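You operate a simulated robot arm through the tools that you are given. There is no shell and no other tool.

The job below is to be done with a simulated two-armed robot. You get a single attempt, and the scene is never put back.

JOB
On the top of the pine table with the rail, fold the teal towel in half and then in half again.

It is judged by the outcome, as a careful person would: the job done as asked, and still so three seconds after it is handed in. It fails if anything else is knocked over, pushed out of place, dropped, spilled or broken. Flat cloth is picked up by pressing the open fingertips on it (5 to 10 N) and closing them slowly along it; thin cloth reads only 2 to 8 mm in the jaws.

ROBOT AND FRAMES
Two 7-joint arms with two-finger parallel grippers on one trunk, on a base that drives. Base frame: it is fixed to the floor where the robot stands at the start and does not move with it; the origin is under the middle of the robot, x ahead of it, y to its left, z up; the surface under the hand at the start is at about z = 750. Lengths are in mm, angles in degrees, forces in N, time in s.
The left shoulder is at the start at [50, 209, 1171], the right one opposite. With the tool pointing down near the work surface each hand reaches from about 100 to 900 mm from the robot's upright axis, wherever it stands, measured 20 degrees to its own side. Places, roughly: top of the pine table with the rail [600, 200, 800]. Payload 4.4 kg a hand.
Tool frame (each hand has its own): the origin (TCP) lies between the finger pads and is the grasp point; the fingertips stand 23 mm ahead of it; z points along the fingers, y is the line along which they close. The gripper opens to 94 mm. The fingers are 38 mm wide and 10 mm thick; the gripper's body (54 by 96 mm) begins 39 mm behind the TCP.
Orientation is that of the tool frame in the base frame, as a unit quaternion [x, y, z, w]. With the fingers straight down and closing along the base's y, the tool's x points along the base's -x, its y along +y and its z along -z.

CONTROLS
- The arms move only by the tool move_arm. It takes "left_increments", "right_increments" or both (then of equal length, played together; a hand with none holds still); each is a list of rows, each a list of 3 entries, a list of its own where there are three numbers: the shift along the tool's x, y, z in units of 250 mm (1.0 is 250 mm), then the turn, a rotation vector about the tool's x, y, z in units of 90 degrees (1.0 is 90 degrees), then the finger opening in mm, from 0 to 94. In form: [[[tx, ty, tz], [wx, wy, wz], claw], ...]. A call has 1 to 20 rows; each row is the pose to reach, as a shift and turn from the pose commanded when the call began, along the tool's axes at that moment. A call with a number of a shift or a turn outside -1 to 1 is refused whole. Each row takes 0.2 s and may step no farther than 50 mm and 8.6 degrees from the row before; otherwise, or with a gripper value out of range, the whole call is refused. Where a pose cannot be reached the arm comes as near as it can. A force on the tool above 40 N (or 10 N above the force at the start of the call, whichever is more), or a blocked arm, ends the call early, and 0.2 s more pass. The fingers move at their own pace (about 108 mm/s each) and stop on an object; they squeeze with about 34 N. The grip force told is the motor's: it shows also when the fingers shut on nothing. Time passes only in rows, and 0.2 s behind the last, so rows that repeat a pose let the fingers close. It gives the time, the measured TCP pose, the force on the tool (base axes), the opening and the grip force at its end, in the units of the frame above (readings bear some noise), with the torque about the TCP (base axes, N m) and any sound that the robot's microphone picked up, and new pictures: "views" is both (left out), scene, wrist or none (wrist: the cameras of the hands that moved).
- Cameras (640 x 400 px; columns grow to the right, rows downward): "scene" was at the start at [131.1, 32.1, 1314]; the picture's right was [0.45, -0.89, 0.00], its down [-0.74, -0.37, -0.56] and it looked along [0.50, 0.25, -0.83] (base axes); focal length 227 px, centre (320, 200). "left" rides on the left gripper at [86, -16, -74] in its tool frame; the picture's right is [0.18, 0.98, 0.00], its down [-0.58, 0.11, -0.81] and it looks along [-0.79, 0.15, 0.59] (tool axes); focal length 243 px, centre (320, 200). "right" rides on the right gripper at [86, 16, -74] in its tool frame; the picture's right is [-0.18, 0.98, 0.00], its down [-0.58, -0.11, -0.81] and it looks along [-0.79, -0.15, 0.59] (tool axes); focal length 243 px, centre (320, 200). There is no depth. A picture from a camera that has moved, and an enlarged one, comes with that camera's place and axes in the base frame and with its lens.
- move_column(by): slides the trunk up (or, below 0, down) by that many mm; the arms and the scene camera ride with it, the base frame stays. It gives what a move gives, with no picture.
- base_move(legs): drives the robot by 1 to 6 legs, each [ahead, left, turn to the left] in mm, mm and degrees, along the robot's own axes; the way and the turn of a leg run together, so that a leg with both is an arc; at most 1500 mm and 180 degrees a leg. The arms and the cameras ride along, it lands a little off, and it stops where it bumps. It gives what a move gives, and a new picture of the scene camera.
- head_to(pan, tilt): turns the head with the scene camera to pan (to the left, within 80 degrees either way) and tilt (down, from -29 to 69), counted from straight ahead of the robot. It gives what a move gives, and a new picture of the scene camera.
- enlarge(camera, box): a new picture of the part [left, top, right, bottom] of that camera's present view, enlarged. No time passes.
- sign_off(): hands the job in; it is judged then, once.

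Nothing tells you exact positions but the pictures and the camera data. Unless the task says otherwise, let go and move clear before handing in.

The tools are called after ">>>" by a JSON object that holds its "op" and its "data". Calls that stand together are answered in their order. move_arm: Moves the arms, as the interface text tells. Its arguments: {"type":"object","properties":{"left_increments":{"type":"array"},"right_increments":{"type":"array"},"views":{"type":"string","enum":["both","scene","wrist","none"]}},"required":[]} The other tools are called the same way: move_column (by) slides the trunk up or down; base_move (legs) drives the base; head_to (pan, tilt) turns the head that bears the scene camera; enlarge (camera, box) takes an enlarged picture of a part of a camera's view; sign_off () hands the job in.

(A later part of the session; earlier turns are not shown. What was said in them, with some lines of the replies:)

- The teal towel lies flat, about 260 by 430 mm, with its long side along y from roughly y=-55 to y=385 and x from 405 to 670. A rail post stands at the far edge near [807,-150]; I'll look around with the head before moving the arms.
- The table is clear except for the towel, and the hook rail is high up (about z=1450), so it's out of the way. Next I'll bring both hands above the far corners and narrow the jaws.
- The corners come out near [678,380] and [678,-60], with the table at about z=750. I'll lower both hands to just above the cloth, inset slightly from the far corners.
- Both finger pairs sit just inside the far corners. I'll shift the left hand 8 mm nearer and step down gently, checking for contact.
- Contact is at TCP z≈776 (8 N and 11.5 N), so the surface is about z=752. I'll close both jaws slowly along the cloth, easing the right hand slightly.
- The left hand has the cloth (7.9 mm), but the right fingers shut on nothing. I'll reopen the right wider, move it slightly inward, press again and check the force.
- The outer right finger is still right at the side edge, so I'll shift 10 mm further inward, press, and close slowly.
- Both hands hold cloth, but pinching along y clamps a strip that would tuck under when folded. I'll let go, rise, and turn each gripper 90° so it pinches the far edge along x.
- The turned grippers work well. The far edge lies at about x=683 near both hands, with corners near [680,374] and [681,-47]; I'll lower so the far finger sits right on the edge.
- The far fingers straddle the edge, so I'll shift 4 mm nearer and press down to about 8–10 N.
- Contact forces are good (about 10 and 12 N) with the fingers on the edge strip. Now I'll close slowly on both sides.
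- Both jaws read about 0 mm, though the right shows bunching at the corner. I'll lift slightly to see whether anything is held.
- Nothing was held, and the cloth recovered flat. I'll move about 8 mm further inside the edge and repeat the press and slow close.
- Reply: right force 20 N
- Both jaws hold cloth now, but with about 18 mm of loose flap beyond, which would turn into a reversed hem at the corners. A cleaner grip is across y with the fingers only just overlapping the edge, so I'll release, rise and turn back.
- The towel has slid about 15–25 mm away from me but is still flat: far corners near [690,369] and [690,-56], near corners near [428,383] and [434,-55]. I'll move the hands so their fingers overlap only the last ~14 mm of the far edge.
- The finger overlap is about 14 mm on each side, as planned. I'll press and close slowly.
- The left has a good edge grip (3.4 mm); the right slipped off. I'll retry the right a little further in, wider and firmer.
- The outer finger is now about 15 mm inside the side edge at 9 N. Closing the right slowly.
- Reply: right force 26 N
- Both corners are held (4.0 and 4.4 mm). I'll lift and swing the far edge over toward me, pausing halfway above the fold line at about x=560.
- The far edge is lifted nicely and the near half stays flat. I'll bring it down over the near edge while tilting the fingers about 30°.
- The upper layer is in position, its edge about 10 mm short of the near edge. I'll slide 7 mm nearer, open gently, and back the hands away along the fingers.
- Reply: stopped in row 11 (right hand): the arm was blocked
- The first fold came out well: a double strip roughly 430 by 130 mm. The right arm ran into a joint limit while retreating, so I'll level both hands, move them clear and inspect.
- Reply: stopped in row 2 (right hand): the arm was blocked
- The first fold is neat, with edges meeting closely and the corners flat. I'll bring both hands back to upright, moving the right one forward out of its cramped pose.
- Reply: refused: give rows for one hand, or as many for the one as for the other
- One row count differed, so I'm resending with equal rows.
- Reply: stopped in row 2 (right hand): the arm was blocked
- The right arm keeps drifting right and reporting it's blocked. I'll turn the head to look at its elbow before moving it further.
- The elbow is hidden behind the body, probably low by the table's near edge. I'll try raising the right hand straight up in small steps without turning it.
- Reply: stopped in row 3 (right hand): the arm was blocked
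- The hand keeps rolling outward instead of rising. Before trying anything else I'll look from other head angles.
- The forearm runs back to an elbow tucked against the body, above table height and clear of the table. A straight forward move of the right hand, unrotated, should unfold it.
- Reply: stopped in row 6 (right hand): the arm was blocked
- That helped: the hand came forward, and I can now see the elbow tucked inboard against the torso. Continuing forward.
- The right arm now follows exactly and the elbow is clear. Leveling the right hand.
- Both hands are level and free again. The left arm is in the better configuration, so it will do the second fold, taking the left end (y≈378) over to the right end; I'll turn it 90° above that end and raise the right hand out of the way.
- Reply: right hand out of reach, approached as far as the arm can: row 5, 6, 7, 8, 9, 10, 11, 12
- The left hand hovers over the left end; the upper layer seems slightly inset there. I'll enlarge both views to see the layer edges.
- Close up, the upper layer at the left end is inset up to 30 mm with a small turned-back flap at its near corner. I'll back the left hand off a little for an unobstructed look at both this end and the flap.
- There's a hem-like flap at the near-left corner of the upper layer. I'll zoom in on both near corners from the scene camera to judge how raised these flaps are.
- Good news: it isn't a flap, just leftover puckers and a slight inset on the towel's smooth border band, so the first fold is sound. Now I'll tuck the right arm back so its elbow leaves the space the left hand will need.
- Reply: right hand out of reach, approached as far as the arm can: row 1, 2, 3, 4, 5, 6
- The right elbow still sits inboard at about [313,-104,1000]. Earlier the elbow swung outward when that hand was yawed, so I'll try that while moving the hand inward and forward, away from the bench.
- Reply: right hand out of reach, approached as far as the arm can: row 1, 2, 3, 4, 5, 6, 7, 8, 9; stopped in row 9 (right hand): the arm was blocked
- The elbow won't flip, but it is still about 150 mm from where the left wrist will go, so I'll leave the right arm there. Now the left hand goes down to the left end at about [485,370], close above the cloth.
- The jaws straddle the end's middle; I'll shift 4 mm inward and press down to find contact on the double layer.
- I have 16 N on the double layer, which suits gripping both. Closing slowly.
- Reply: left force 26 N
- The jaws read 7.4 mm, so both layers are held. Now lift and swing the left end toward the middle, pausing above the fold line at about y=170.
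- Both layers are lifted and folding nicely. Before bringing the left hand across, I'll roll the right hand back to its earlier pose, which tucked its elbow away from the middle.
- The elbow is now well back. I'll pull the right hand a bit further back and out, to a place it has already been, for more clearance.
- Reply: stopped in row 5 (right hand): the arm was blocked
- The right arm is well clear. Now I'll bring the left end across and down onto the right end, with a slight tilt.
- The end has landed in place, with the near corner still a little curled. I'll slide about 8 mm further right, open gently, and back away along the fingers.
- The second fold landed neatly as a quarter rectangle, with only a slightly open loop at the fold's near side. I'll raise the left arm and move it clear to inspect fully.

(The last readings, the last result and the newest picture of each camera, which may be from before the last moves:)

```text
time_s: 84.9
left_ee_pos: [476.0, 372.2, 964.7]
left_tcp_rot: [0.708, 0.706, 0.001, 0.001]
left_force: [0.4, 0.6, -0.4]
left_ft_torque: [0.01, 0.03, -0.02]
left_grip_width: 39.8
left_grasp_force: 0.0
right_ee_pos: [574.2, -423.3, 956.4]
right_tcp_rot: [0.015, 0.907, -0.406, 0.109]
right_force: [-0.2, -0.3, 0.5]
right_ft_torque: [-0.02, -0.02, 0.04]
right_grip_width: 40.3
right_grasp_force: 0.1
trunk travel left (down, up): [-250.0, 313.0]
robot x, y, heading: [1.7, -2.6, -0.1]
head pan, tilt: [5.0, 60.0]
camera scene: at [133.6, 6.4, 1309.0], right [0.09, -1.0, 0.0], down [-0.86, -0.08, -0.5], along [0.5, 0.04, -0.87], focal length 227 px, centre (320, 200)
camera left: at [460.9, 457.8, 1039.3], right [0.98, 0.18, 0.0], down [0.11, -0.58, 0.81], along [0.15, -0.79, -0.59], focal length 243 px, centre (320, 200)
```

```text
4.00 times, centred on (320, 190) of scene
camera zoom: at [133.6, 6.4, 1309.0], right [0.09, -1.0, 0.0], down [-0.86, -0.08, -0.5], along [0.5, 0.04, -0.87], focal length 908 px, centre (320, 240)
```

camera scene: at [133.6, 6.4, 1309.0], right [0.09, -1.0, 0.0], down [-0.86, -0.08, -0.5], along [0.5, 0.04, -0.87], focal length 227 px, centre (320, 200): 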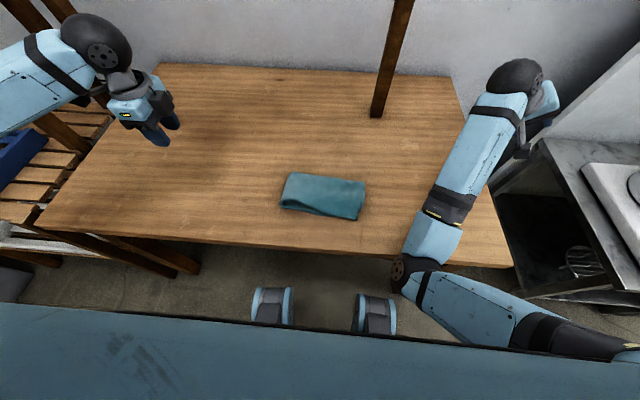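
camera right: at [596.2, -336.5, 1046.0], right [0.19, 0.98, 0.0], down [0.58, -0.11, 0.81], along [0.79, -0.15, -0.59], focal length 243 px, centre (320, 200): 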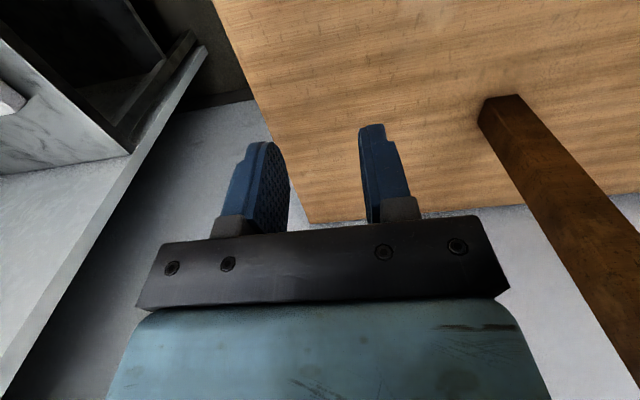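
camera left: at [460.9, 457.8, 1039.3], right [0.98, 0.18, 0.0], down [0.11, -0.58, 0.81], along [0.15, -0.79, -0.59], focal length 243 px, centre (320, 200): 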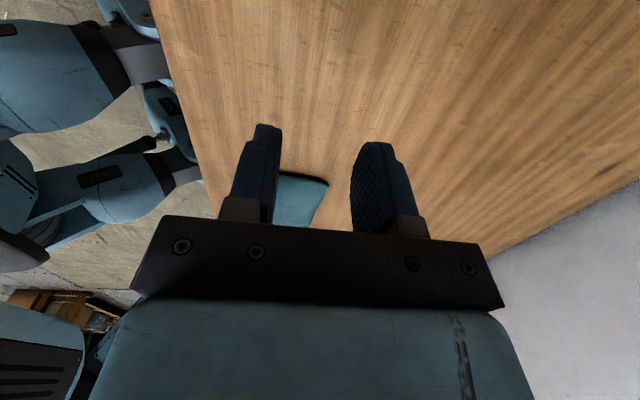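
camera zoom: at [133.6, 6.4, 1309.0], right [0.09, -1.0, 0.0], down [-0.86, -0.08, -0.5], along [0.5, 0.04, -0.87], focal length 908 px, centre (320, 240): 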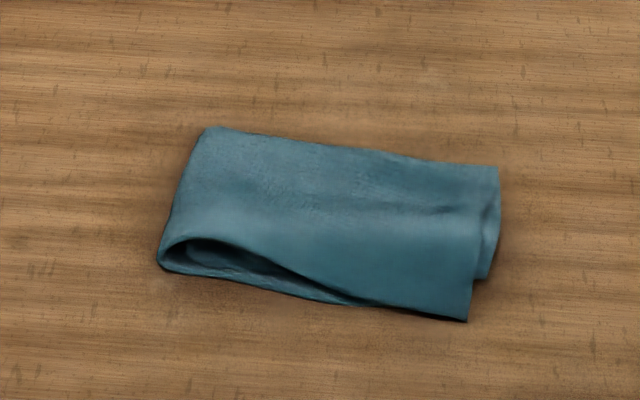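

The result is a neat four-layer rectangle of about 220 by 120 mm, but the left fold is puffed up. I'll press it gently straight down with open fingertips to flatten it.

>>> {"op": "move_arm", "data": {"left_increments": [[[-0.14, -0.006, 0.04], [0, 0, 0], 60], [[-0.28, -0.012, 0.08], [0, 0, 0], 60], [[-0.42, -0.018, 0.14], [0, 0, 0], 60], [[-0.56, -0.024, 0.2], [0, 0, 0], 60], [[-0.7, -0.03, 0.28], [0, 0, 0], 60], [[-0.84, -0.036, 0.36], [0, 0, 0], 60], [[-0.98, -0.044, 0.44], [0, 0, 0], 60], [[-0.99, -0.044, 0.54], [0, 0, 0], 60], [[-0.99, -0.044, 0.6], [0, 0, 0], 60]], "views": "both"}}

```text
time_s: 86.9
left_ee_pos: [464.3, 122.0, 813.8]
left_tcp_rot: [0.707, 0.707, 0.0, 0.0]
left_force: [0.0, -0.3, 0.7]
left_ft_torque: [0.03, 0.01, -0.01]
left_grip_width: 59.8
left_grasp_force: 0.1
right_ee_pos: [574.4, -423.6, 955.3]
right_tcp_rot: [0.014, 0.907, -0.406, 0.108]
right_force: [0.3, 0.2, -0.7]
right_ft_torque: [-0.02, -0.01, 0.04]
right_grip_width: 40.1
right_grasp_force: 0.0
trunk travel left (down, up): [-250.0, 313.0]
robot x, y, heading: [1.3, -2.2, -0.2]
head pan, tilt: [5.0, 60.0]
camera scene: at [134.2, 5.8, 1309.0], right [0.09, -1.0, 0.0], down [-0.86, -0.07, -0.5], along [0.5, 0.04, -0.87], focal length 227 px, centre (320, 200)
camera left: at [449.2, 209.9, 888.2], right [0.98, 0.18, 0.0], down [0.11, -0.58, 0.81], along [0.15, -0.79, -0.59], focal length 243 px, centre (320, 200)
```

scene: 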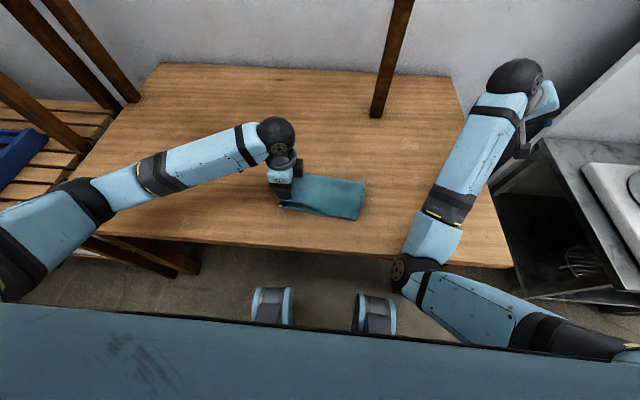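
left: 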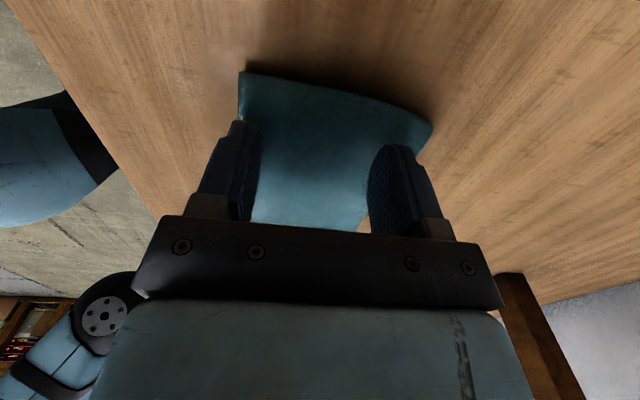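

The fingers are right over the fold. Pressing down gently and then lifting straight up.

>>> {"op": "move_arm", "data": {"left_increments": [[[0, 0, 0.04], [0, 0, 0], 60], [[0, 0, 0.07], [0, 0, 0], 60], [[0, 0, 0.09], [0, 0, 0], 60], [[0, 0, 0.104], [0, 0, 0], 60], [[0, 0, 0.112], [0, 0, 0], 60], [[0, 0, 0.116], [0, 0, 0], 60], [[0, 0, 0.116], [0, 0, 0], 60]], "views": "none"}}

>>> {"op": "move_arm", "data": {"left_increments": [[[0, 0, -0.03], [0, 0, 0], 60], [[0, 0, -0.1], [0, 0, 0], 60], [[0, 0, -0.25], [0, 0, 0], 60], [[0.16, 0, -0.35], [0, 0, 0], 60], [[0.34, 0, -0.4], [0, 0, 0], 60], [[0.52, 0, -0.4], [0, 0, 0], 60], [[0.7, 0, -0.4], [0, 0, 0], 60], [[0.85, 0, -0.4], [0, 0, 0], 60]], "views": "both"}}

>>> {"op": "enlarge", "data": {"camera": "scene", "box": [240, 140, 400, 240]}}

```text
time_s: 88.5
left_ee_pos: [464.2, 123.8, 787.8]
left_tcp_rot: [0.707, 0.707, 0.001, 0.001]
left_force: [-0.5, -4.9, 16.0]
left_ft_torque: [-0.26, 0.4, 0.1]
left_grip_width: 59.9
left_grasp_force: 0.8
right_ee_pos: [573.1, -424.2, 957.1]
right_tcp_rot: [0.014, 0.908, -0.405, 0.107]
right_force: [-0.6, 0.5, 1.0]
right_ft_torque: [0.0, -0.02, 0.01]
right_grip_width: 40.3
right_grasp_force: 0.0
trunk travel left (down, up): [-250.0, 313.0]
robot x, y, heading: [-1.0, 2.4, 0.3]
head pan, tilt: [5.0, 60.0]
```

```text
time_s: 90.3
left_ee_pos: [467.8, 338.2, 888.3]
left_tcp_rot: [0.708, 0.706, -0.001, 0.002]
left_force: [0.2, -0.1, 0.5]
left_ft_torque: [-0.01, -0.03, 0.04]
left_grip_width: 60.1
left_grasp_force: 0.1
right_ee_pos: [574.1, -423.1, 956.7]
right_tcp_rot: [0.014, 0.907, -0.406, 0.108]
right_force: [0.0, -0.3, 0.0]
right_ft_torque: [-0.01, -0.04, 0.02]
right_grip_width: 40.2
right_grasp_force: 0.0
trunk travel left (down, up): [-250.0, 313.0]
robot x, y, heading: [-0.2, -2.1, 0.1]
head pan, tilt: [5.0, 60.0]
camera scene: at [133.7, 6.4, 1309.0], right [0.09, -1.0, 0.0], down [-0.86, -0.08, -0.5], along [0.5, 0.04, -0.87], focal length 227 px, centre (320, 200)
camera left: at [451.2, 425.2, 961.1], right [0.98, 0.18, 0.0], down [0.11, -0.58, 0.81], along [0.15, -0.79, -0.59], focal length 243 px, centre (320, 200)
```

scene: 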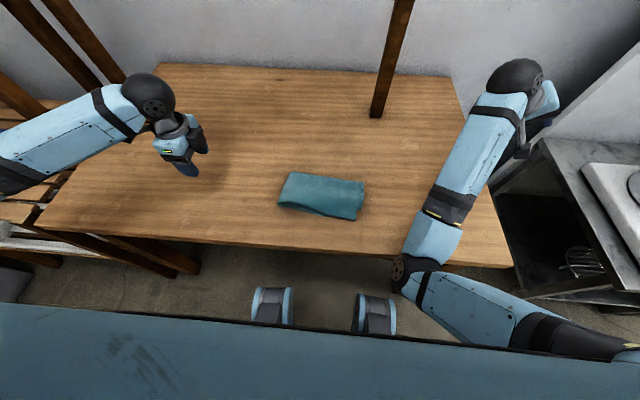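
left: 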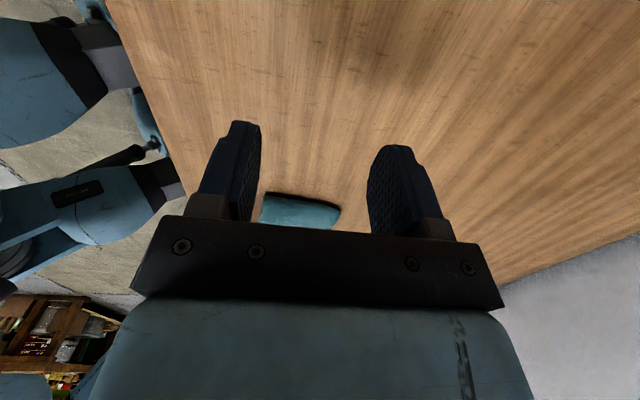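

```text
4.00 times, centred on (320, 190) of scene
camera zoom: at [133.7, 6.4, 1309.0], right [0.09, -1.0, 0.0], down [-0.86, -0.08, -0.5], along [0.5, 0.04, -0.87], focal length 908 px, centre (320, 240)
```

zoom: 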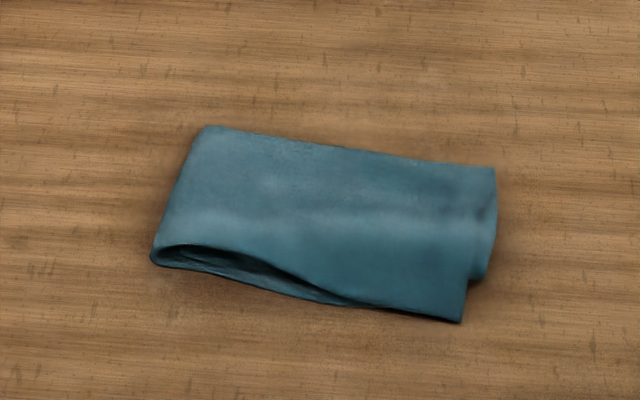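

The towel now lies as a flat four-layer rectangle on the table, folded in half and in half again. Both hands are open and clear and nothing else was disturbed, so I'm handing it in.

>>> {"op": "sign_off", "data": {}}

```text
The job is handed in.
```

I folded the teal towel in half and then in half again. It now lies on the pine table as a four-layer rectangle of about 220 by 120 mm, and I've handed the job in.

- **Alignment:** the edges aren't perfectly even. At the right end the layers are about 10 to 15 mm out of line.
- **Flatness:** the left fold had puffed up, so I pressed it down once. It is flatter now but still slightly open at its near side. A few small puckers remain inside the layers where the grippers pinched the cloth.
- **Position:** the towel slid about 25 mm across the table while I was getting a grip on it.
- **Right arm:** it stopped as blocked several times while I was moving it out of the way. From the pictures its elbow had folded in against the robot's own body, and I saw no contact with anything else.

Both hands were open and clear of the towel when I handed in, and I saw nothing else moved or knocked over.
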